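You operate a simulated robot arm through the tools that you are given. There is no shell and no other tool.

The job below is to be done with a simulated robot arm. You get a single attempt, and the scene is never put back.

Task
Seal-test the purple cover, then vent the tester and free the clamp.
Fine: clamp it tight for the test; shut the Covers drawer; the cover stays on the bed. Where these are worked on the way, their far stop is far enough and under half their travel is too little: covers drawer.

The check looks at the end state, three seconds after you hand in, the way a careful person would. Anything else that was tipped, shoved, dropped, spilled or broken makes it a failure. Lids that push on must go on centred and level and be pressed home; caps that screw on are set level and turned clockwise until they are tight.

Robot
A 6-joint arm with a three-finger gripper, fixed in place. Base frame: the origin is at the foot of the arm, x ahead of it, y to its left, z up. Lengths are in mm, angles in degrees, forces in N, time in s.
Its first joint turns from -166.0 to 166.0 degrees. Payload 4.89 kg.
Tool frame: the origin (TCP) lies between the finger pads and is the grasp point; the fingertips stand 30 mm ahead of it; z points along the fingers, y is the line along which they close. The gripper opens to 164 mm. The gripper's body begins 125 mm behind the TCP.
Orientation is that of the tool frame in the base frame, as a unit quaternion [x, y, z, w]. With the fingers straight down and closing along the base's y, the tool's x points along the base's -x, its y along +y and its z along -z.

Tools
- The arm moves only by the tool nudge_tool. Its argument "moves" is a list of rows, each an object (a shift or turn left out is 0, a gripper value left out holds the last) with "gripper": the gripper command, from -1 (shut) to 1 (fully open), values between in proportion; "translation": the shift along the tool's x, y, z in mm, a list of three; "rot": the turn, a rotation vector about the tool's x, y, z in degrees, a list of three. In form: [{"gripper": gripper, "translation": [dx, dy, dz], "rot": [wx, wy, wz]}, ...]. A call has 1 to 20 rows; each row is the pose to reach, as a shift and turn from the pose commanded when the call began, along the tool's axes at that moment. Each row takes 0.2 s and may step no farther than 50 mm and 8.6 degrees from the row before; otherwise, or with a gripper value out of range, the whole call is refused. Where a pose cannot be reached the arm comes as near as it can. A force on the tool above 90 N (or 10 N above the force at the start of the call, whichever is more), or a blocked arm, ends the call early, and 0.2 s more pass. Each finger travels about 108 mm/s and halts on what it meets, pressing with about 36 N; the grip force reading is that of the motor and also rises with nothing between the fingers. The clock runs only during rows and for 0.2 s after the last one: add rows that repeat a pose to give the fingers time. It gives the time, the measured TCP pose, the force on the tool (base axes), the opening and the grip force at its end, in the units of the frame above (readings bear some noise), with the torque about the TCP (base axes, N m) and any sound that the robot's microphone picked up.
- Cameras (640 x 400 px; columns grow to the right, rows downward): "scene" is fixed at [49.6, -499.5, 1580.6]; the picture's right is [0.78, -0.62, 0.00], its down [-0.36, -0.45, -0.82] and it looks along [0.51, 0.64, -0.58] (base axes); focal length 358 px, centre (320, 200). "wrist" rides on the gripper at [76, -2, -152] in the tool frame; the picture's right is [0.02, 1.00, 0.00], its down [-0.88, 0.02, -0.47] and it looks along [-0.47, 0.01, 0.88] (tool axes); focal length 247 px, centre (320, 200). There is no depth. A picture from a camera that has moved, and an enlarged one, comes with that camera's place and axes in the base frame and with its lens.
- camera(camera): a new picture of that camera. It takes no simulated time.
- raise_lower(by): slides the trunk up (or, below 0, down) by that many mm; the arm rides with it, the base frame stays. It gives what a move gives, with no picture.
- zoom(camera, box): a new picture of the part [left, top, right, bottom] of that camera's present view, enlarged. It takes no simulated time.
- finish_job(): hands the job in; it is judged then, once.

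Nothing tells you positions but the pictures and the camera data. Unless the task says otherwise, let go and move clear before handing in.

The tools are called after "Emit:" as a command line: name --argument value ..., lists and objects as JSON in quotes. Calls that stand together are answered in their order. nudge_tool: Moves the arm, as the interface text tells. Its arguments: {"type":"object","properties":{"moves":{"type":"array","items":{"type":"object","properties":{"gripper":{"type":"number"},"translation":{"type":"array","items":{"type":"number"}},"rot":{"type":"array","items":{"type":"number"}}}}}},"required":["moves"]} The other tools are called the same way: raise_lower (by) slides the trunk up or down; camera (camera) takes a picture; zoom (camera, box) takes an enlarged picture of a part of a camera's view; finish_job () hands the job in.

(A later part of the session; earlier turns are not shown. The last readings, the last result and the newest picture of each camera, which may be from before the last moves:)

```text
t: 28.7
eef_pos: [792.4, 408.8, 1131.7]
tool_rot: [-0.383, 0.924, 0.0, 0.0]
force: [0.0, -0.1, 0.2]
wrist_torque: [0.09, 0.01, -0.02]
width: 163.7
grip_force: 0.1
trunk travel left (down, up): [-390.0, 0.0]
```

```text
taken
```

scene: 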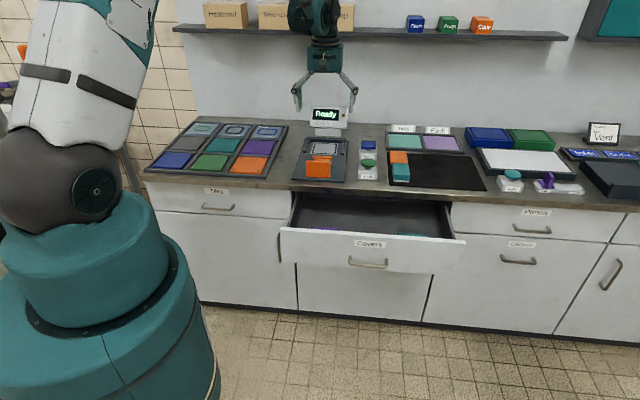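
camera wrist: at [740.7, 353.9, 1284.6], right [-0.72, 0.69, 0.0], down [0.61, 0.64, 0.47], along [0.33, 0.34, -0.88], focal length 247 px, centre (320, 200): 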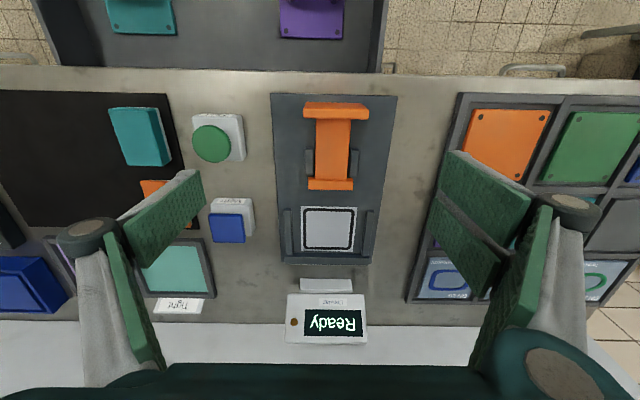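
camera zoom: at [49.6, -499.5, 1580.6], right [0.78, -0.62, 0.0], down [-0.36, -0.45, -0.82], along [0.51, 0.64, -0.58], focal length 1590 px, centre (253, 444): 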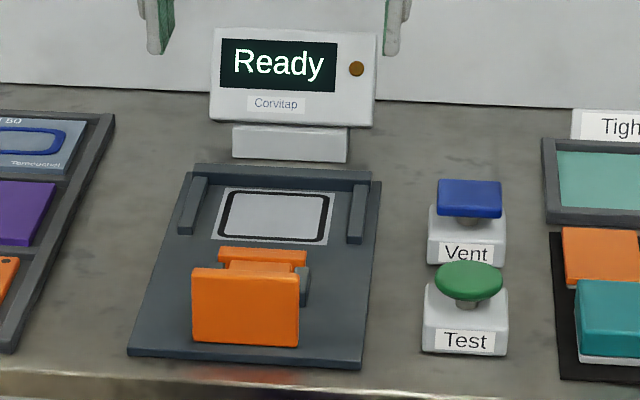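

The last step was refused for step size, so I'll repeat it with smaller rows.

Emit:
nudge_tool --moves '[{"translation": [-44, 4, 0]}, {"translation": [-88, 8, 0]}, {"translation": [-132, 12, 20]}, {"translation": [-174, 16, 40]}, {"translation": [-218, 20, 60]}, {"translation": [-218, 20, 100]}, {"translation": [-218, 20, 140]}, {"translation": [-218, 20, 160]}]'

Emit:
camera --camera "wrist"

Emit:
camera --camera "scene"

```text
t: 30.5
eef_pos: [931.8, 576.8, 971.1]
tool_rot: [-0.382, 0.924, 0.0, -0.001]
force: [0.8, -0.6, -0.1]
wrist_torque: [0.02, 0.02, 0.02]
width: 163.9
grip_force: 0.1
trunk travel left (down, up): [-390.0, 0.0]
```

```text
taken
camera wrist: at [879.9, 522.0, 1124.7], right [-0.72, 0.69, 0.0], down [0.61, 0.64, 0.47], along [0.33, 0.34, -0.88], focal length 247 px, centre (320, 200)
```

wrist: 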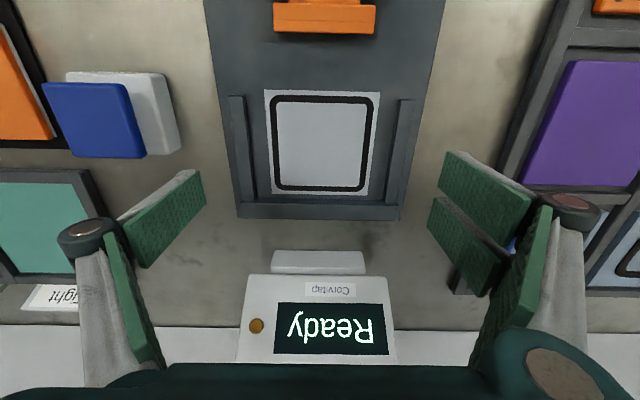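

```text
taken
```

scene: 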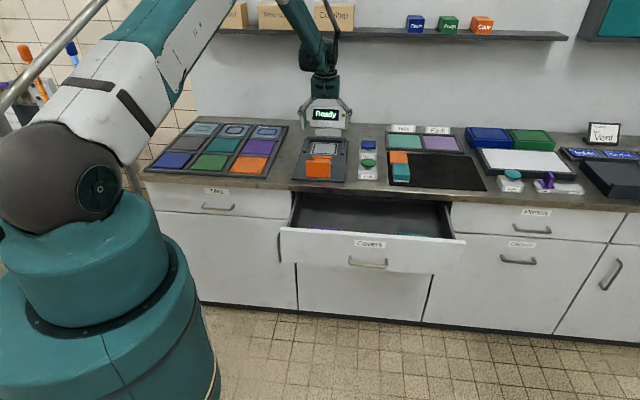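

The arm reaches the bed with the tool vertical, and the bed is confirmed at d≈1066, a≈251.6, z≈869. Now I'll go back over the drawer with the yaw turned so the fingers close across the cover's handle.

Emit:
nudge_tool --moves '[{"translation": [0, 0, -45]}, {"translation": [0, 0, -90]}, {"translation": [0, 0, -135]}, {"gripper": 0, "translation": [0, 0, -170]}, {"gripper": -0.5, "translation": [34, -3, -170], "rot": [0, 0, 7.5]}, {"translation": [68, -6, -170], "rot": [0, 0, 15]}, {"translation": [102, -9, -170], "rot": [0, 0, 22.5]}, {"translation": [136, -12, -170], "rot": [0, 0, 30]}, {"translation": [170, -15, -170], "rot": [0, 0, 37.5]}, {"translation": [204, -18, -170], "rot": [0, 0, 45]}, {"translation": [238, -21, -170], "rot": [0, 0, 52.5]}, {"translation": [272, -24, -170], "rot": [0, 0, 60]}, {"translation": [306, -27, -170], "rot": [0, 0, 67.5]}, {"translation": [340, -30, -170], "rot": [0, 0, 75]}, {"translation": [374, -34, -170], "rot": [0, 0, 82.5]}, {"translation": [404, -38, -170], "rot": [0, 0, 90]}]'

Emit:
raise_lower --by -250

Emit:
camera --camera "wrist"

```text
t: 33.9
eef_pos: [672.3, 265.1, 1142.4]
tool_rot: [0.382, 0.924, 0.0, 0.0]
force: [-0.5, 1.1, -0.4]
wrist_torque: [0.01, 0.03, -0.01]
width: 41.2
grip_force: 0.1
trunk travel left (down, up): [-390.0, 0.0]
```

```text
t: 36.5
eef_pos: [674.3, 263.9, 893.3]
tool_rot: [0.383, 0.924, -0.001, 0.0]
force: [0.1, 0.6, 0.6]
wrist_torque: [-0.01, -0.03, -0.01]
width: 41.1
grip_force: 0.1
trunk travel left (down, up): [-140.0, 250.0]
```

```text
taken
camera wrist: at [619.4, 317.2, 1045.3], right [0.69, 0.72, 0.0], down [0.64, -0.61, 0.47], along [0.34, -0.33, -0.88], focal length 247 px, centre (320, 200)
```

wrist: 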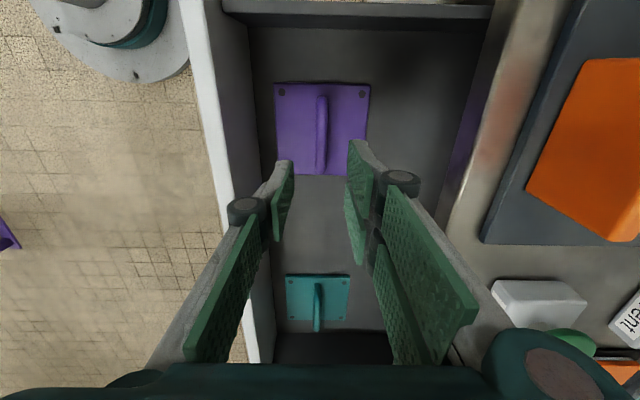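

Emit:
zoom --camera "wrist" --box '[250, 60, 410, 190]'

```text
3.08 times, centred on (330, 125) of wrist
camera zoom: at [619.4, 317.2, 1045.3], right [0.69, 0.72, 0.0], down [0.64, -0.61, 0.47], along [0.34, -0.33, -0.88], focal length 760 px, centre (289, 431)
```

zoom: 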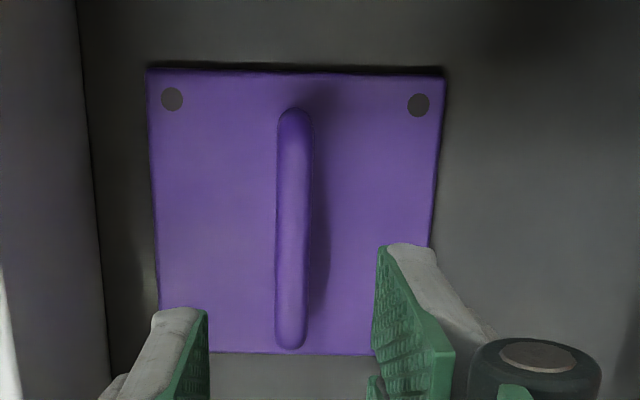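

The handle bar is centred under the fingers. I'll descend 126 mm, close on it and check the grip.

Emit:
nudge_tool --moves '[{"translation": [0, 1, 35]}, {"translation": [1, 1, 70]}, {"translation": [2, 1, 100]}, {"translation": [2, 1, 126]}, {"translation": [2, 1, 126]}, {"gripper": -1, "translation": [2, 1, 126]}, {"translation": [2, 1, 126]}, {"translation": [2, 1, 126]}]'

Emit:
camera --camera "wrist"

```text
t: 38.3
eef_pos: [673.0, 265.4, 766.7]
tool_rot: [0.383, 0.924, 0.001, 0.0]
force: [-0.1, -0.3, -0.4]
wrist_torque: [0.0, 0.0, 0.02]
width: 12.8
grip_force: 35.6
trunk travel left (down, up): [-140.0, 250.0]
```

```text
taken
camera wrist: at [618.9, 319.8, 918.6], right [0.69, 0.72, 0.0], down [0.64, -0.61, 0.47], along [0.34, -0.33, -0.88], focal length 247 px, centre (320, 200)
```

wrist: 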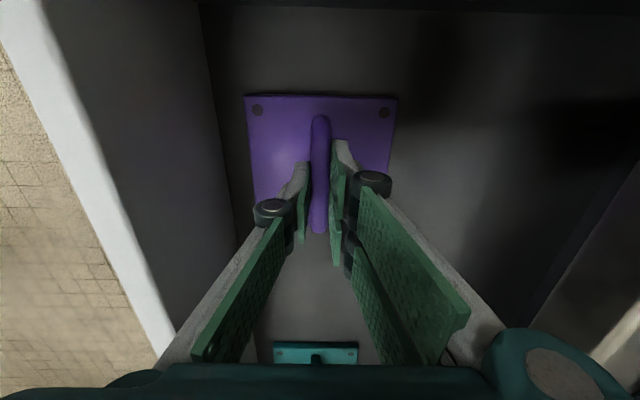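

Gripped at 12.8 mm. I'll lift straight up and check.

Emit:
nudge_tool --moves '[{"translation": [0, 0, -10]}, {"translation": [0, 0, -30]}, {"translation": [0, 0, -60]}, {"translation": [0, 0, -90]}, {"translation": [0, 0, -120]}, {"translation": [0, 0, -150]}, {"translation": [0, 0, -150]}]'

Emit:
camera --camera "wrist"

Emit:
zoom --camera "scene" --box '[250, 110, 450, 270]'

```text
t: 39.9
eef_pos: [673.3, 266.9, 917.4]
tool_rot: [0.383, 0.924, 0.001, 0.0]
force: [-1.2, 0.0, -4.5]
wrist_torque: [-0.02, -0.01, 0.0]
width: 12.8
grip_force: 35.8
trunk travel left (down, up): [-140.0, 250.0]
```

```text
taken
camera wrist: at [619.3, 319.3, 1070.3], right [0.69, 0.72, 0.0], down [0.64, -0.61, 0.47], along [0.34, -0.33, -0.88], focal length 247 px, centre (320, 200)
```

wrist: 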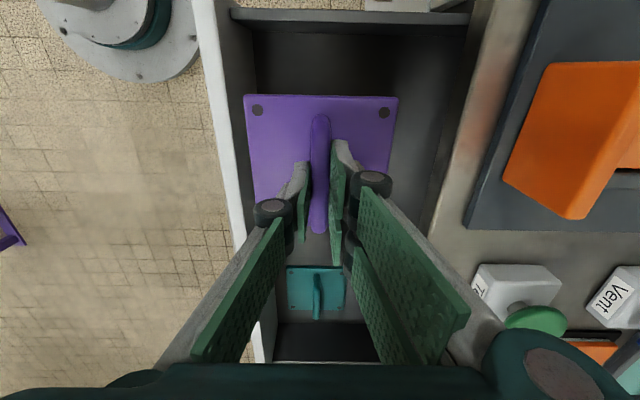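

```text
2.50 times, centred on (350, 190) of scene
camera zoom: at [49.6, -499.5, 1580.6], right [0.78, -0.62, 0.0], down [-0.36, -0.45, -0.82], along [0.51, 0.64, -0.58], focal length 894 px, centre (245, 225)
```

zoom: 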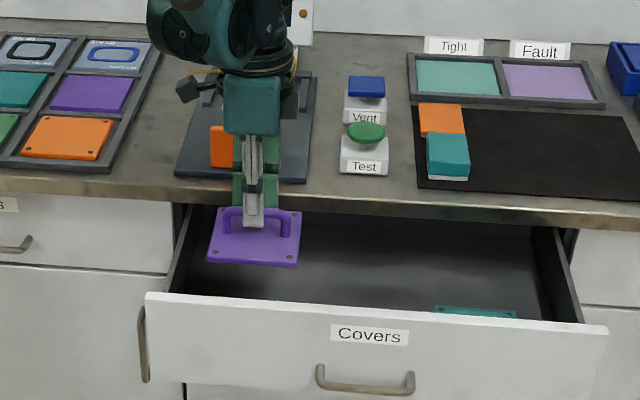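

The cover hangs level and is held firmly. I'll raise the trunk again for reach and measure the cover relative to the tool.

Emit:
raise_lower --by 250

Emit:
zoom --camera "wrist" --box '[220, 80, 420, 250]'

Emit:
zoom --camera "scene" --box '[250, 40, 410, 170]'

```text
t: 42.5
eef_pos: [673.5, 265.0, 1167.4]
tool_rot: [0.383, 0.924, 0.0, 0.0]
force: [-0.4, -0.4, -4.5]
wrist_torque: [0.02, 0.01, -0.04]
width: 12.9
grip_force: 35.9
trunk travel left (down, up): [-390.0, 0.0]
```

```text
2.35 times, centred on (320, 165) of wrist
camera zoom: at [619.6, 319.4, 1319.8], right [0.69, 0.72, 0.0], down [0.64, -0.61, 0.47], along [0.34, -0.33, -0.88], focal length 581 px, centre (320, 282)
```

zoom: 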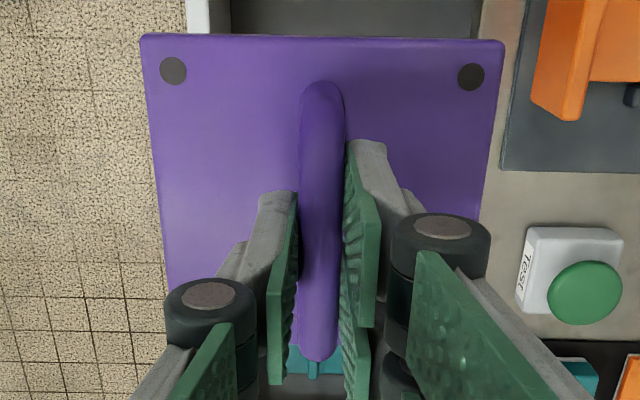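

```text
3.08 times, centred on (330, 105) of scene
camera zoom: at [49.6, -499.5, 1580.6], right [0.78, -0.62, 0.0], down [-0.36, -0.45, -0.82], along [0.51, 0.64, -0.58], focal length 1101 px, centre (289, 492)
```

zoom: 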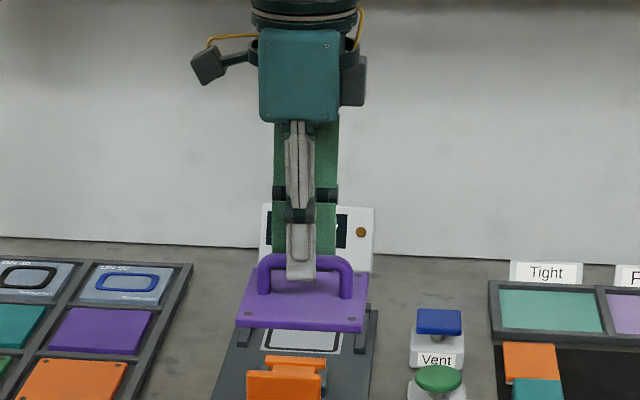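

The cover is centred on the tool, with the plate top about 47 mm below TCP. I'll carry it over the bed and stop at z≈990 to check alignment.

Emit:
nudge_tool --moves '[{"translation": [4, 40, 0]}, {"translation": [8, 80, 0]}, {"translation": [12, 120, 0]}, {"translation": [16, 160, 0]}, {"translation": [20, 200, 0]}, {"translation": [24, 240, 0]}, {"translation": [28, 280, 0]}, {"translation": [32, 320, 0]}, {"translation": [36, 360, 0]}, {"translation": [37, 400, 0]}, {"translation": [37, 400, 40]}, {"translation": [37, 400, 80]}, {"translation": [37, 400, 120]}, {"translation": [37, 400, 160]}, {"translation": [37, 400, 177]}, {"translation": [37, 400, 177]}]'

Emit:
camera --camera "wrist"

Emit:
zoom --camera "scene" --box '[270, 90, 400, 190]'

```text
t: 45.9
eef_pos: [929.9, 575.7, 990.7]
tool_rot: [0.382, 0.924, 0.0, 0.0]
force: [-0.5, 0.9, -4.1]
wrist_torque: [0.02, 0.08, 0.02]
width: 13.3
grip_force: 36.5
trunk travel left (down, up): [-390.0, 0.0]
```

```text
taken
camera wrist: at [876.2, 629.0, 1142.6], right [0.69, 0.72, 0.0], down [0.64, -0.61, 0.47], along [0.34, -0.33, -0.88], focal length 247 px, centre (320, 200)
```

wrist: 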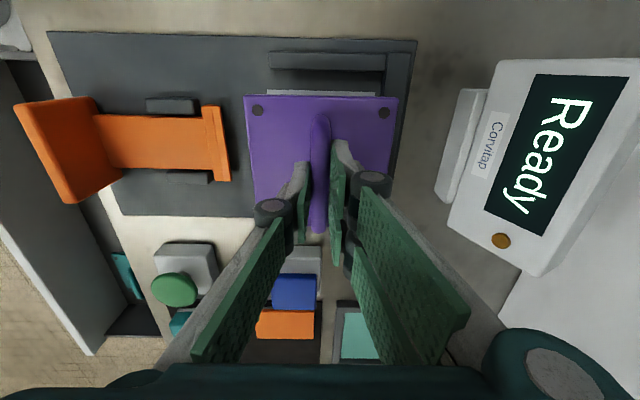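

```text
4.00 times, centred on (335, 140) of scene
camera zoom: at [49.6, -499.5, 1580.6], right [0.78, -0.62, 0.0], down [-0.36, -0.45, -0.82], along [0.51, 0.64, -0.58], focal length 1431 px, centre (260, 440)
```

zoom: 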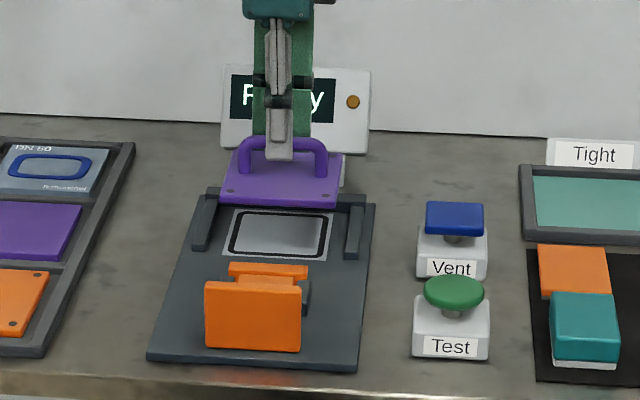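

Alignment is within about 1.5 mm. I'll make that small correction and descend to just above the bed.

Emit:
nudge_tool --moves '[{"translation": [-1.5, 1, 0]}, {"translation": [-1.5, 1, 20]}, {"translation": [-1.5, 1, 40]}, {"translation": [-1.5, 1, 52]}, {"translation": [-1.5, 1, 56]}, {"translation": [-1.5, 1, 56]}]'

Emit:
camera --camera "wrist"

Emit:
zoom --camera "scene" --box '[300, 110, 380, 170]'

```text
t: 47.3
eef_pos: [931.7, 575.5, 935.8]
tool_rot: [0.383, 0.924, 0.0, 0.0]
force: [-0.6, -1.4, 3.1]
wrist_torque: [0.06, 0.04, -0.1]
width: 13.1
grip_force: 36.1
trunk travel left (down, up): [-390.0, 0.0]
```

```text
taken
camera wrist: at [877.9, 628.0, 1087.4], right [0.69, 0.72, 0.0], down [0.64, -0.61, 0.47], along [0.34, -0.33, -0.88], focal length 247 px, centre (320, 200)
```

wrist: 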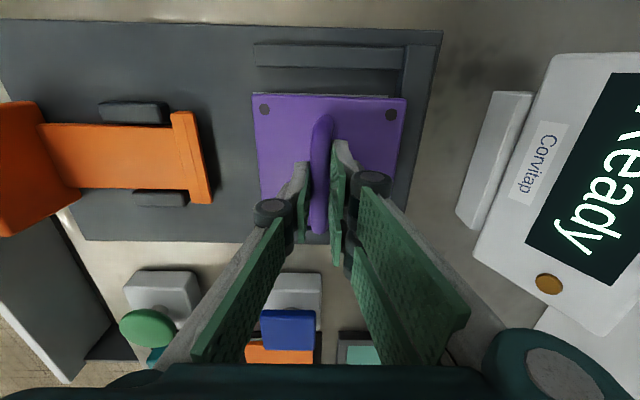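

```text
6.67 times, centred on (340, 140) of scene
camera zoom: at [49.6, -499.5, 1580.6], right [0.78, -0.62, 0.0], down [-0.36, -0.45, -0.82], along [0.51, 0.64, -0.58], focal length 2385 px, centre (187, 600)
```

zoom: 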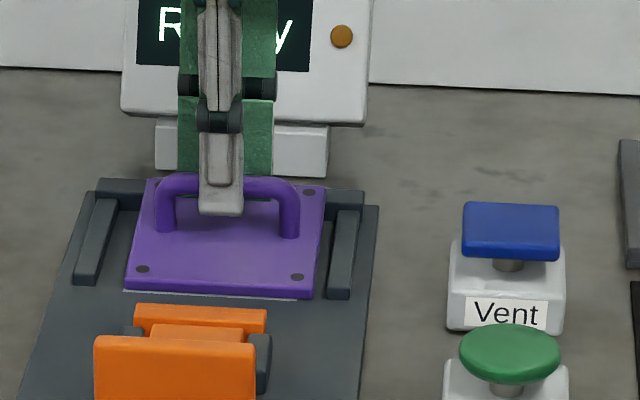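

The far edge seems to have caught the back fence: the plate swung about 7 mm in the grip. I'll lift a little and check.

Emit:
nudge_tool --moves '[{"translation": [0, 0, -10]}, {"translation": [0, -2, -20]}, {"translation": [0, -4, -25]}, {"translation": [0, -4, -25]}]'

Emit:
zoom --camera "wrist" --box '[220, 30, 460, 250]'

Emit:
zoom --camera "scene" --box '[300, 110, 380, 170]'

```text
t: 48.3
eef_pos: [929.7, 571.4, 958.2]
tool_rot: [0.383, 0.924, 0.0, 0.0]
force: [-0.8, 0.8, -3.7]
wrist_torque: [0.0, 0.0, 0.01]
width: 13.1
grip_force: 35.8
trunk travel left (down, up): [-390.0, 0.0]
```

```text
1.82 times, centred on (340, 140) of wrist
camera zoom: at [875.3, 625.4, 1111.7], right [0.69, 0.72, 0.0], down [0.64, -0.61, 0.47], along [0.34, -0.33, -0.88], focal length 449 px, centre (284, 309)
```

zoom: 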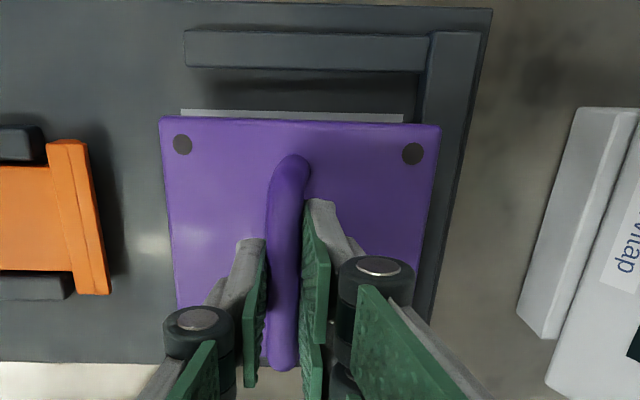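

```text
6.67 times, centred on (340, 140) of scene
camera zoom: at [49.6, -499.5, 1580.6], right [0.78, -0.62, 0.0], down [-0.36, -0.45, -0.82], along [0.51, 0.64, -0.58], focal length 2385 px, centre (187, 600)
```

zoom: 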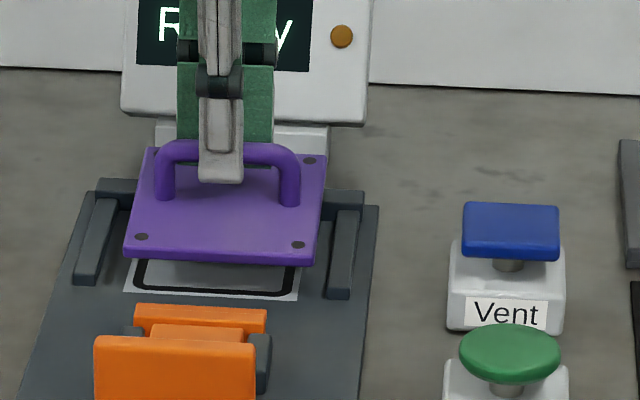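

Emit:
nudge_tool --moves '[{"translation": [0, 0, 8]}, {"translation": [0, 0, 16]}, {"translation": [0, 0, 22]}, {"translation": [0, 0, 26]}, {"translation": [0, 0, 26]}]'

Emit:
zoom --camera "wrist" --box '[220, 30, 460, 250]'

Emit:
zoom --camera "scene" --box '[300, 110, 380, 170]'

```text
t: 49.5
eef_pos: [929.5, 571.8, 933.5]
tool_rot: [0.383, 0.924, 0.0, 0.0]
force: [5.7, 4.0, 15.4]
wrist_torque: [0.17, 0.0, -0.07]
width: 12.9
grip_force: 36.6
trunk travel left (down, up): [-390.0, 0.0]
```

```text
1.82 times, centred on (340, 140) of wrist
camera zoom: at [875.2, 625.2, 1087.1], right [0.69, 0.72, 0.0], down [0.64, -0.61, 0.47], along [0.34, -0.33, -0.88], focal length 449 px, centre (284, 309)
```

zoom: 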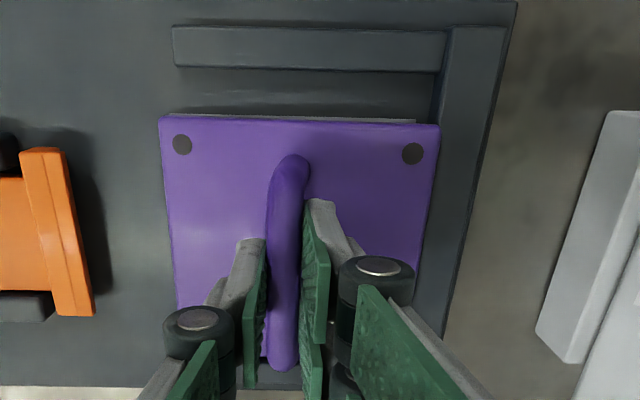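

```text
6.67 times, centred on (340, 140) of scene
camera zoom: at [49.6, -499.5, 1580.6], right [0.78, -0.62, 0.0], down [-0.36, -0.45, -0.82], along [0.51, 0.64, -0.58], focal length 2385 px, centre (187, 600)
```

zoom: 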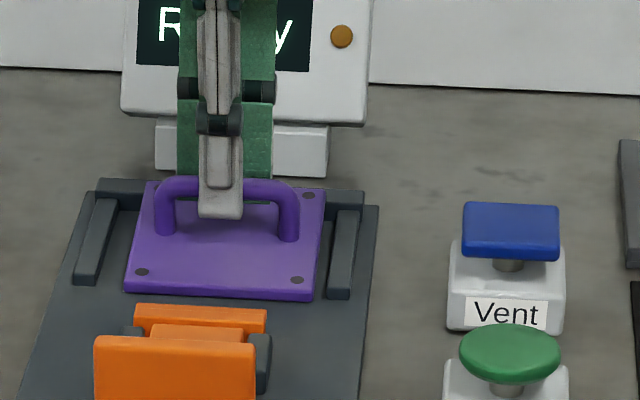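

The near edge now rests on the bed with the plate still tilted a few degrees. I'll back off 3 mm toward me and press gently so it levels on the bed.

Emit:
nudge_tool --moves '[{"translation": [0, -1, -4]}, {"translation": [0, -3, -4]}, {"translation": [0, -3, 0]}, {"translation": [0, -3, 3]}, {"translation": [0, -3, 5]}, {"translation": [0, -3, 5]}]'

Emit:
zoom --camera "wrist" --box '[220, 30, 460, 250]'

Emit:
zoom --camera "scene" --box '[300, 110, 380, 170]'

```text
t: 50.9
eef_pos: [927.4, 570.4, 927.6]
tool_rot: [0.383, 0.924, 0.0, -0.001]
force: [1.3, 1.1, -1.9]
wrist_torque: [-0.17, -0.04, 0.04]
width: 12.9
grip_force: 36.4
trunk travel left (down, up): [-390.0, 0.0]
```

```text
1.82 times, centred on (340, 140) of wrist
camera zoom: at [872.8, 623.2, 1081.2], right [0.69, 0.72, 0.0], down [0.64, -0.61, 0.47], along [0.34, -0.33, -0.88], focal length 449 px, centre (284, 309)
```

zoom: 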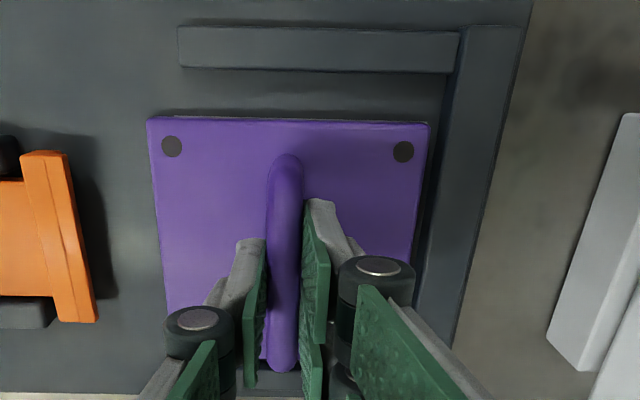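

```text
6.67 times, centred on (340, 140) of scene
camera zoom: at [49.6, -499.5, 1580.6], right [0.78, -0.62, 0.0], down [-0.36, -0.45, -0.82], along [0.51, 0.64, -0.58], focal length 2385 px, centre (187, 600)
```

zoom: 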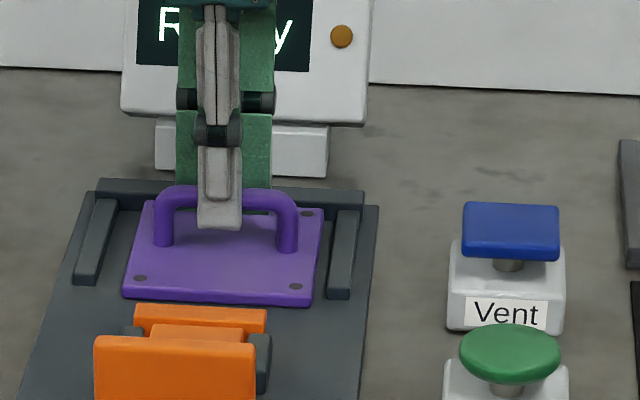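

The plate is level now with a small gap to the back fence. I'll slide it 3 mm back toward bed centre, settle it and release.

Emit:
nudge_tool --moves '[{"translation": [0, 1.5, 0]}, {"translation": [0, 3, 0]}, {"translation": [0, 3, 2]}, {"translation": [0, 3, 3]}, {"translation": [0, 3, 3]}]'

Emit:
zoom --camera "wrist" --box '[220, 30, 460, 250]'

```text
t: 52.1
eef_pos: [929.8, 572.4, 925.6]
tool_rot: [0.383, 0.924, 0.001, 0.0]
force: [8.1, 5.0, 21.3]
wrist_torque: [0.25, -0.03, -0.08]
width: 12.9
grip_force: 35.6
trunk travel left (down, up): [-390.0, 0.0]
```

```text
1.82 times, centred on (340, 140) of wrist
camera zoom: at [874.6, 624.9, 1079.6], right [0.69, 0.72, 0.0], down [0.64, -0.61, 0.47], along [0.34, -0.33, -0.88], focal length 449 px, centre (284, 309)
```

zoom: 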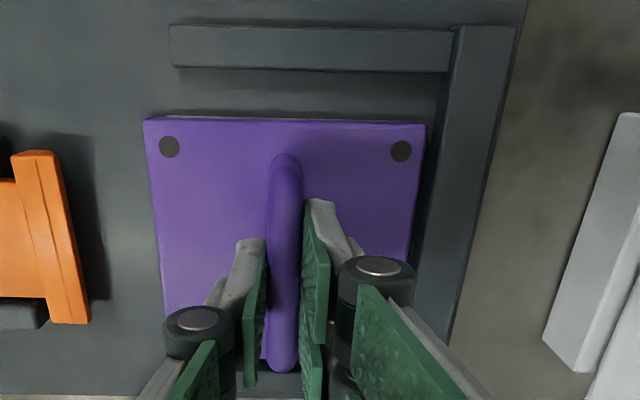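

It is level and seated. Release and lift clear.

Emit:
nudge_tool --moves '[{"translation": [0, 0, -1]}, {"gripper": -0.5, "translation": [0, 0, -1]}, {"translation": [0, 0, -1]}, {"translation": [0, 0, -20]}, {"translation": [0, 0, -60]}, {"translation": [0, 0, -100]}, {"translation": [0, 0, -140]}]'

Emit:
camera --camera "wrist"

Emit:
zoom --camera "scene" --box '[285, 100, 385, 190]'

```text
t: 53.7
eef_pos: [928.9, 571.8, 1065.7]
tool_rot: [0.382, 0.924, -0.001, 0.0]
force: [0.6, 0.1, -0.7]
wrist_torque: [-0.03, 0.06, 0.0]
width: 41.0
grip_force: 0.0
trunk travel left (down, up): [-390.0, 0.0]
```

```text
taken
camera wrist: at [875.5, 624.7, 1218.0], right [0.69, 0.72, 0.0], down [0.64, -0.61, 0.47], along [0.34, -0.33, -0.88], focal length 247 px, centre (320, 200)
```

wrist: 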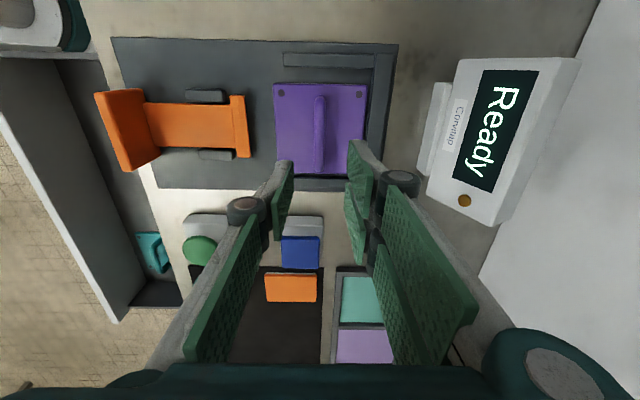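

```text
4.44 times, centred on (335, 145) of scene
camera zoom: at [49.6, -499.5, 1580.6], right [0.78, -0.62, 0.0], down [-0.36, -0.45, -0.82], along [0.51, 0.64, -0.58], focal length 1590 px, centre (253, 444)
```

zoom: 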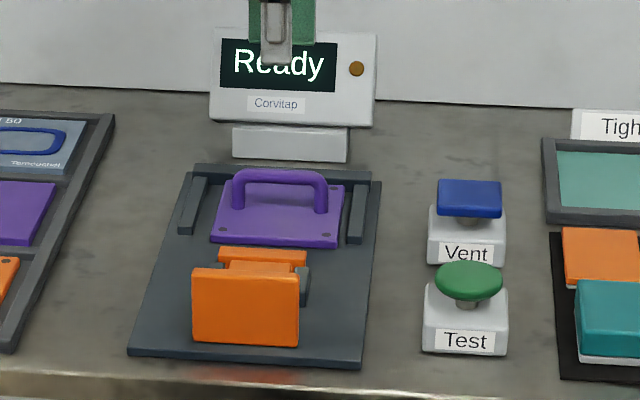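

The cover sits level on the bed between the fences, about 4 mm short of the back fence. Next I'll move over the orange clamp handle (d≈828, z up to ≈944), going in to grip its plate.

Emit:
nudge_tool --moves '[{"translation": [0, -45, 0]}, {"translation": [0, -90, 0]}, {"translation": [0, -135, 0]}, {"translation": [1, -180, 0]}, {"translation": [2, -225, 0]}, {"translation": [2, -233, 40]}, {"translation": [2, -233, 60]}]'

Emit:
camera --camera "wrist"

Emit:
zoom --camera "scene" --box '[285, 100, 385, 190]'

```text
t: 55.3
eef_pos: [763.2, 409.1, 1003.9]
tool_rot: [0.383, 0.924, 0.0, 0.0]
force: [-0.7, 0.1, -1.0]
wrist_torque: [-0.03, 0.08, 0.02]
width: 41.0
grip_force: 0.0
trunk travel left (down, up): [-390.0, 0.0]
```

```text
taken
camera wrist: at [709.7, 462.0, 1157.4], right [0.69, 0.72, 0.0], down [0.64, -0.61, 0.47], along [0.34, -0.33, -0.88], focal length 247 px, centre (320, 200)
```

wrist: 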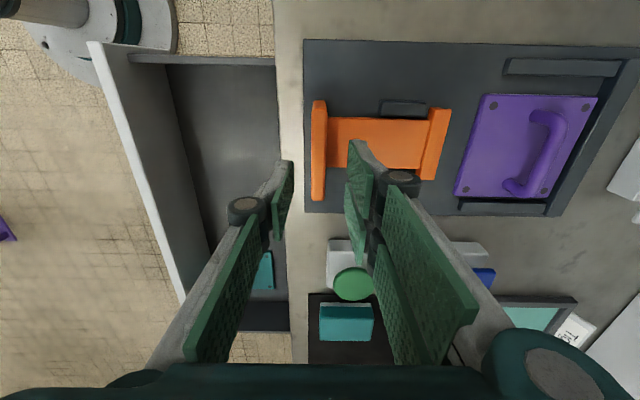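

```text
4.44 times, centred on (335, 145) of scene
camera zoom: at [49.6, -499.5, 1580.6], right [0.78, -0.62, 0.0], down [-0.36, -0.45, -0.82], along [0.51, 0.64, -0.58], focal length 1590 px, centre (253, 444)
```

zoom: 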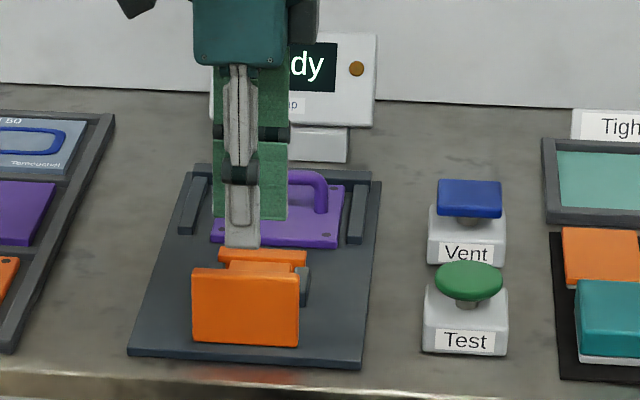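

Emit:
nudge_tool --moves '[{"translation": [4, 1, 30]}, {"translation": [4, 1, 59]}, {"translation": [4, 1, 59]}, {"gripper": -1, "translation": [4, 1, 59]}, {"translation": [4, 1, 59]}, {"translation": [4, 1, 59]}]'

Emit:
camera --camera "wrist"

Emit:
zoom --camera "scene" --box '[285, 100, 385, 190]'

```text
t: 56.7
eef_pos: [761.4, 413.4, 946.3]
tool_rot: [0.383, 0.924, 0.0, 0.0]
force: [-0.4, 1.1, -5.4]
wrist_torque: [0.05, 0.03, -0.12]
width: 13.6
grip_force: 45.5
trunk travel left (down, up): [-390.0, 0.0]
```

```text
taken
camera wrist: at [707.1, 466.2, 1099.0], right [0.69, 0.72, 0.0], down [0.64, -0.61, 0.47], along [0.34, -0.33, -0.88], focal length 247 px, centre (320, 200)
```

wrist: 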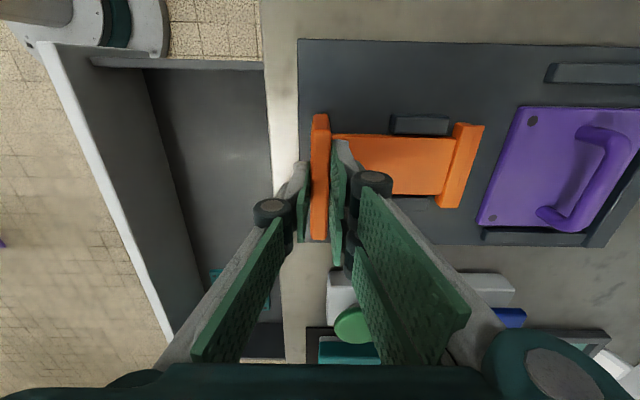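

```text
4.44 times, centred on (335, 145) of scene
camera zoom: at [49.6, -499.5, 1580.6], right [0.78, -0.62, 0.0], down [-0.36, -0.45, -0.82], along [0.51, 0.64, -0.58], focal length 1590 px, centre (253, 444)
```

zoom: 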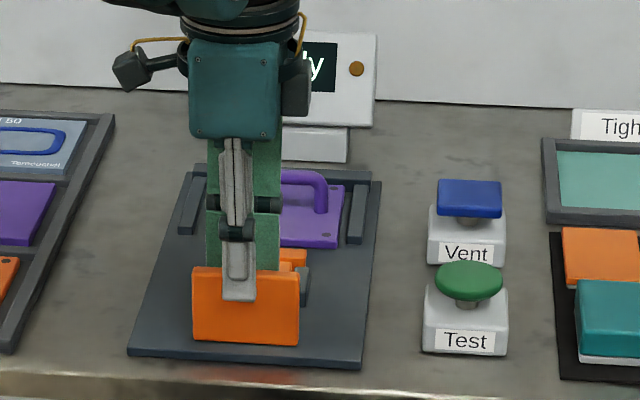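

The handle plate is gripped (13.6 mm). I'll push it toward the bed in small steps.

Emit:
nudge_tool --moves '[{"translation": [0, 5, 0]}, {"translation": [0, 10, 0]}, {"translation": [0, 15, 0]}, {"translation": [0, 20, 0]}, {"translation": [0, 25, 0]}]'

Emit:
camera --camera "wrist"

Emit:
zoom --camera "scene" --box '[285, 100, 385, 190]'

```text
t: 57.9
eef_pos: [778.9, 430.8, 946.5]
tool_rot: [0.382, 0.924, -0.001, 0.0]
force: [-6.5, 4.0, -2.5]
wrist_torque: [0.3, 0.44, -0.16]
width: 13.9
grip_force: 44.2
trunk travel left (down, up): [-390.0, 0.0]
```

```text
taken
camera wrist: at [724.1, 483.2, 1099.0], right [0.69, 0.72, 0.0], down [0.64, -0.61, 0.47], along [0.34, -0.33, -0.88], focal length 247 px, centre (320, 200)
```

wrist: 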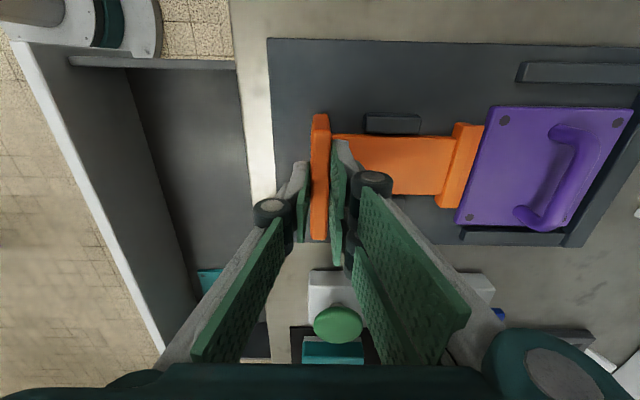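

```text
4.44 times, centred on (335, 145) of scene
camera zoom: at [49.6, -499.5, 1580.6], right [0.78, -0.62, 0.0], down [-0.36, -0.45, -0.82], along [0.51, 0.64, -0.58], focal length 1590 px, centre (253, 444)
```

zoom: 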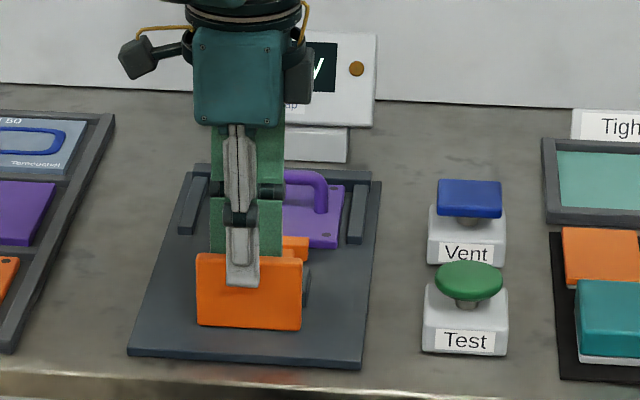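

The clamp slides freely. I'll keep pushing and watch how the jaw meets the cover.

Emit:
nudge_tool --moves '[{"translation": [0, 5, 0]}, {"translation": [0, 9, 0]}, {"translation": [0, 12, 0]}, {"translation": [0, 15, 0]}]'

Emit:
zoom --camera "wrist" --box '[330, 60, 640, 260]'

Emit:
zoom --camera "scene" --box '[285, 100, 385, 190]'

```text
t: 58.9
eef_pos: [789.2, 440.2, 946.5]
tool_rot: [0.382, 0.924, 0.0, 0.0]
force: [-8.4, 3.9, -6.2]
wrist_torque: [-0.09, 0.06, -0.14]
width: 13.5
grip_force: 44.7
trunk travel left (down, up): [-390.0, 0.0]
```

```text
2.00 times, centred on (485, 160) of wrist
camera zoom: at [734.9, 494.0, 1099.0], right [0.69, 0.72, 0.0], down [0.64, -0.61, 0.47], along [0.34, -0.33, -0.88], focal length 494 px, centre (-10, 280)
```

zoom: 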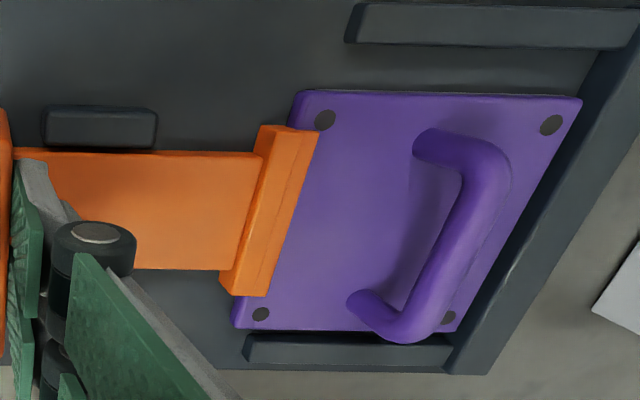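

```text
4.44 times, centred on (335, 145) of scene
camera zoom: at [49.6, -499.5, 1580.6], right [0.78, -0.62, 0.0], down [-0.36, -0.45, -0.82], along [0.51, 0.64, -0.58], focal length 1590 px, centre (253, 444)
```

zoom: 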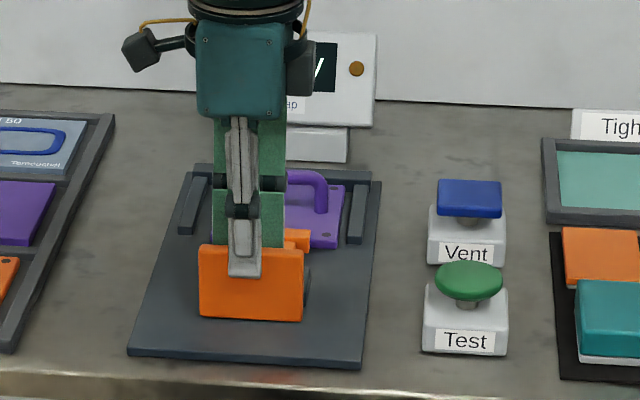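

Emit:
nudge_tool --moves '[{"translation": [0, 4, 0]}, {"translation": [0, 8, 0]}, {"translation": [0, 12, 0]}, {"translation": [0, 16, 0]}]'

Emit:
zoom --camera "wrist" --box '[330, 60, 640, 260]'

Emit:
zoom --camera "scene" --box '[285, 100, 385, 190]'

```text
t: 59.7
eef_pos: [791.8, 443.0, 947.2]
tool_rot: [0.383, 0.924, -0.004, -0.001]
force: [-19.4, -10.8, 2.1]
wrist_torque: [-0.87, 0.11, -0.01]
width: 13.6
grip_force: 45.0
trunk travel left (down, up): [-390.0, 0.0]
stopped in row 4: the force on the tool passed its limit at 95 N (the readings are from after the stop); the commanded pose is now the measured one
```

```text
2.00 times, centred on (485, 160) of wrist
camera zoom: at [738.9, 497.6, 1099.2], right [0.69, 0.72, -0.01], down [0.64, -0.61, 0.47], along [0.34, -0.33, -0.88], focal length 494 px, centre (-10, 280)
```

zoom: 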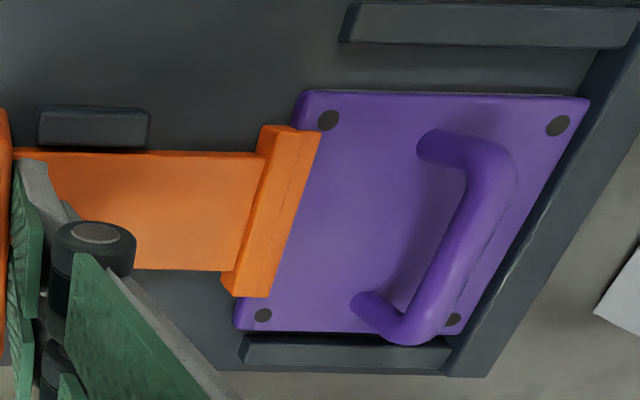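

```text
4.44 times, centred on (335, 145) of scene
camera zoom: at [49.6, -499.5, 1580.6], right [0.78, -0.62, 0.0], down [-0.36, -0.45, -0.82], along [0.51, 0.64, -0.58], focal length 1590 px, centre (253, 444)
```

zoom: 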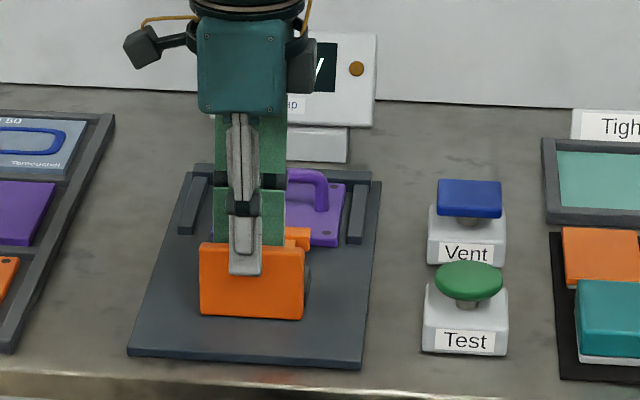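

The jaw has pushed the cover against the back fence and the push stopped at 95 N, so it looks tight. I'll release the handle, rise and check the display.

Emit:
nudge_tool --moves '[{"translation": [0, 3, 0]}, {"translation": [0, 3, 0]}]'

Emit:
nudge_tool --moves '[{"gripper": -0.6, "translation": [0, 0, 0]}, {"translation": [0, -2, 0]}, {"translation": [0, -2, -20]}, {"translation": [0, -2, -60]}, {"translation": [0, -2, -100]}]'

Emit:
camera --camera "wrist"

Emit:
zoom --camera "scene" --box '[285, 100, 385, 190]'

```text
t: 60.3
eef_pos: [791.9, 443.3, 947.1]
tool_rot: [0.384, 0.924, -0.004, -0.004]
force: [-60.2, -49.3, -9.9]
wrist_torque: [-1.57, 0.84, 0.08]
width: 13.9
grip_force: 45.2
trunk travel left (down, up): [-390.0, 0.0]
```

```text
t: 61.5
eef_pos: [795.4, 446.3, 1045.6]
tool_rot: [0.382, 0.924, -0.003, -0.001]
force: [-0.8, -0.4, -0.6]
wrist_torque: [0.05, -0.02, 0.04]
width: 32.8
grip_force: 0.2
trunk travel left (down, up): [-390.0, 0.0]
```

```text
taken
camera wrist: at [742.1, 500.5, 1199.0], right [0.69, 0.72, -0.01], down [0.64, -0.61, 0.47], along [0.34, -0.33, -0.88], focal length 247 px, centre (320, 200)
```

wrist: 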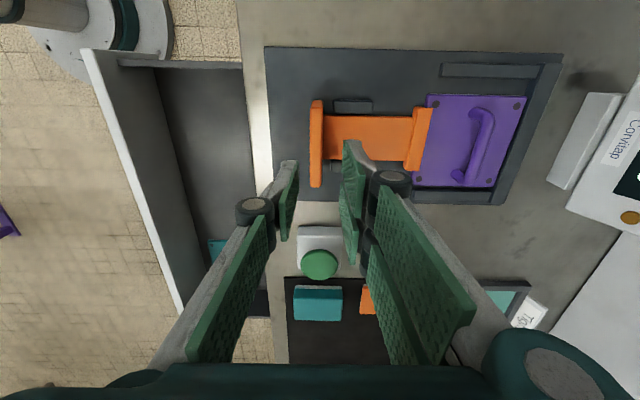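

```text
4.44 times, centred on (335, 145) of scene
camera zoom: at [49.6, -499.5, 1580.6], right [0.78, -0.62, 0.0], down [-0.36, -0.45, -0.82], along [0.51, 0.64, -0.58], focal length 1590 px, centre (253, 444)
```

zoom: 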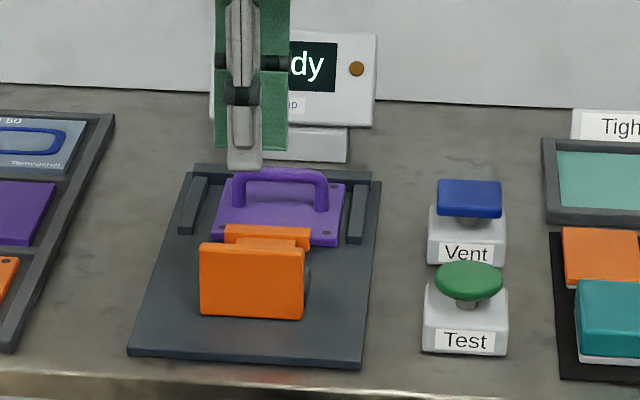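

The clamp holds in place. Next the Test button at about (d 881, a 436): I'll close the fingers and move above it.

Emit:
nudge_tool --moves '[{"gripper": -1, "translation": [-45, 1, 0]}, {"translation": [-90, 2, 0]}, {"translation": [-135, 3, 0]}, {"translation": [-180, 3, 0]}, {"translation": [-189, 3, 40]}, {"translation": [-189, 3, 80]}, {"translation": [-189, 3, 88]}, {"translation": [-189, 3, 88]}]'

Emit:
camera --camera "wrist"

Emit:
zoom --camera "scene" --box '[300, 100, 400, 190]'

```text
t: 63.3
eef_pos: [930.1, 314.1, 957.2]
tool_rot: [0.383, 0.924, -0.005, -0.002]
force: [0.1, -0.6, -0.2]
wrist_torque: [-0.02, 0.03, 0.0]
width: 0.0
grip_force: 36.0
trunk travel left (down, up): [-390.0, 0.0]
```

```text
taken
camera wrist: at [877.1, 368.2, 1110.2], right [0.69, 0.72, -0.01], down [0.64, -0.61, 0.47], along [0.34, -0.33, -0.88], focal length 247 px, centre (320, 200)
```

wrist: 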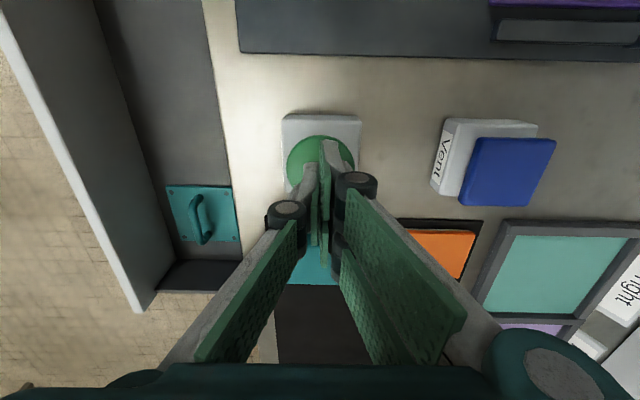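

```text
4.44 times, centred on (350, 145) of scene
camera zoom: at [49.6, -499.5, 1580.6], right [0.78, -0.62, 0.0], down [-0.36, -0.45, -0.82], along [0.51, 0.64, -0.58], focal length 1590 px, centre (187, 444)
```

zoom: 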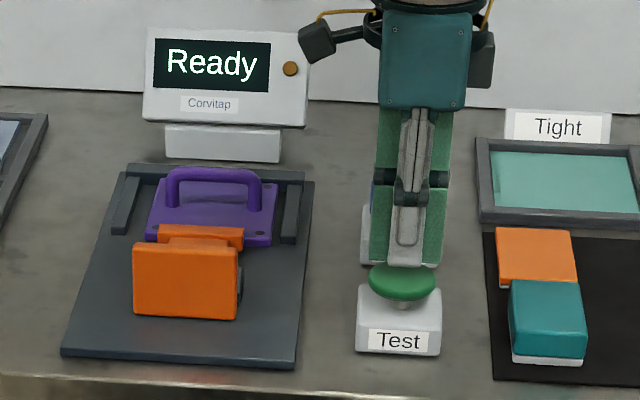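

Centred over Test. I'll press down gently in small steps.

Emit:
nudge_tool --moves '[{"translation": [0, 0, 8]}, {"translation": [0, 0, 12]}, {"translation": [0, 0, 15]}, {"translation": [0, 0, 18]}, {"translation": [0, 0, 20]}]'

Emit:
zoom --camera "scene" --box '[300, 100, 400, 190]'

```text
t: 64.5
eef_pos: [929.8, 313.9, 937.1]
tool_rot: [0.382, 0.924, -0.003, -0.001]
force: [-0.8, 1.2, 2.2]
wrist_torque: [0.01, 0.0, -0.02]
width: 5.9
grip_force: 45.0
trunk travel left (down, up): [-390.0, 0.0]
```

```text
4.44 times, centred on (350, 145) of scene
camera zoom: at [49.6, -499.5, 1580.6], right [0.78, -0.62, 0.0], down [-0.36, -0.45, -0.82], along [0.51, 0.64, -0.58], focal length 1590 px, centre (187, 444)
```

zoom: 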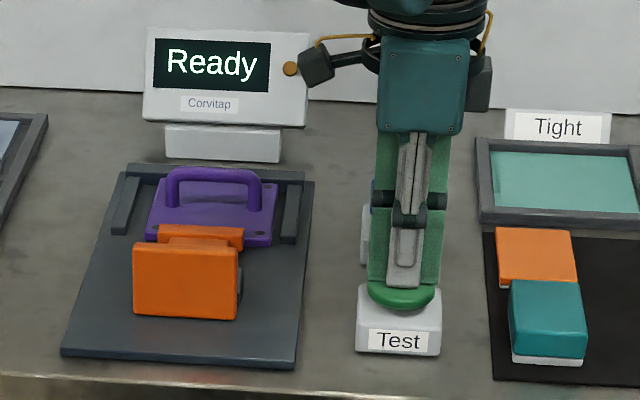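

Emit:
nudge_tool --moves '[{"translation": [0, 0, 3]}, {"translation": [0, 0, 6]}, {"translation": [0, 0, 8]}, {"translation": [0, 0, 8]}]'

Emit:
zoom --camera "scene" --box '[300, 100, 400, 190]'

```text
t: 65.5
eef_pos: [929.7, 313.5, 929.9]
tool_rot: [0.382, 0.924, -0.003, -0.001]
force: [9.3, 3.3, 20.9]
wrist_torque: [0.13, -0.24, -0.03]
width: 6.1
grip_force: 44.7
trunk travel left (down, up): [-390.0, 0.0]
heard: click
```

```text
4.44 times, centred on (350, 145) of scene
camera zoom: at [49.6, -499.5, 1580.6], right [0.78, -0.62, 0.0], down [-0.36, -0.45, -0.82], along [0.51, 0.64, -0.58], focal length 1590 px, centre (187, 444)
```

zoom: 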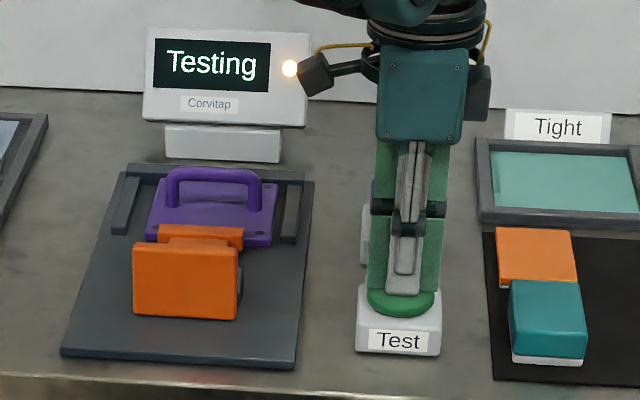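

A click was heard and the display shows "Testing". I'll lift off and wait for the result.

Emit:
nudge_tool --moves '[{"translation": [0, 0, -15]}, {"translation": [0, 0, -45]}, {"translation": [0, 0, -75]}, {"translation": [0, 0, -75]}, {"translation": [0, 0, -75]}, {"translation": [0, 0, -75]}, {"translation": [0, 0, -75]}, {"translation": [0, 0, -75]}, {"translation": [0, 0, -75]}, {"translation": [0, 0, -75]}]'

Emit:
zoom --camera "scene" --box '[300, 100, 400, 190]'

```text
t: 67.7
eef_pos: [930.1, 314.0, 1004.7]
tool_rot: [0.382, 0.924, -0.003, -0.002]
force: [0.3, 0.7, 0.3]
wrist_torque: [0.02, -0.01, -0.01]
width: 0.0
grip_force: 45.3
trunk travel left (down, up): [-390.0, 0.0]
```

```text
4.44 times, centred on (350, 145) of scene
camera zoom: at [49.6, -499.5, 1580.6], right [0.78, -0.62, 0.0], down [-0.36, -0.45, -0.82], along [0.51, 0.64, -0.58], focal length 1590 px, centre (187, 444)
```

zoom: 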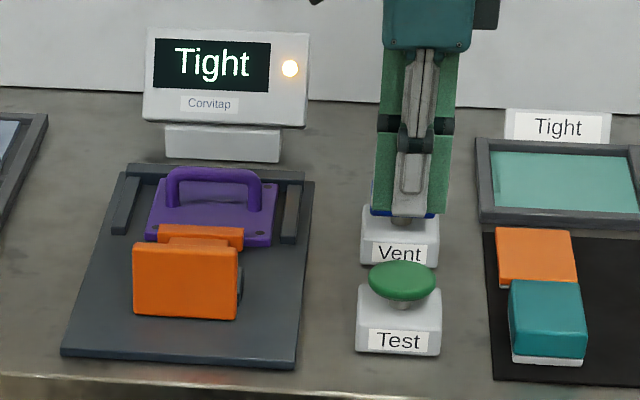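

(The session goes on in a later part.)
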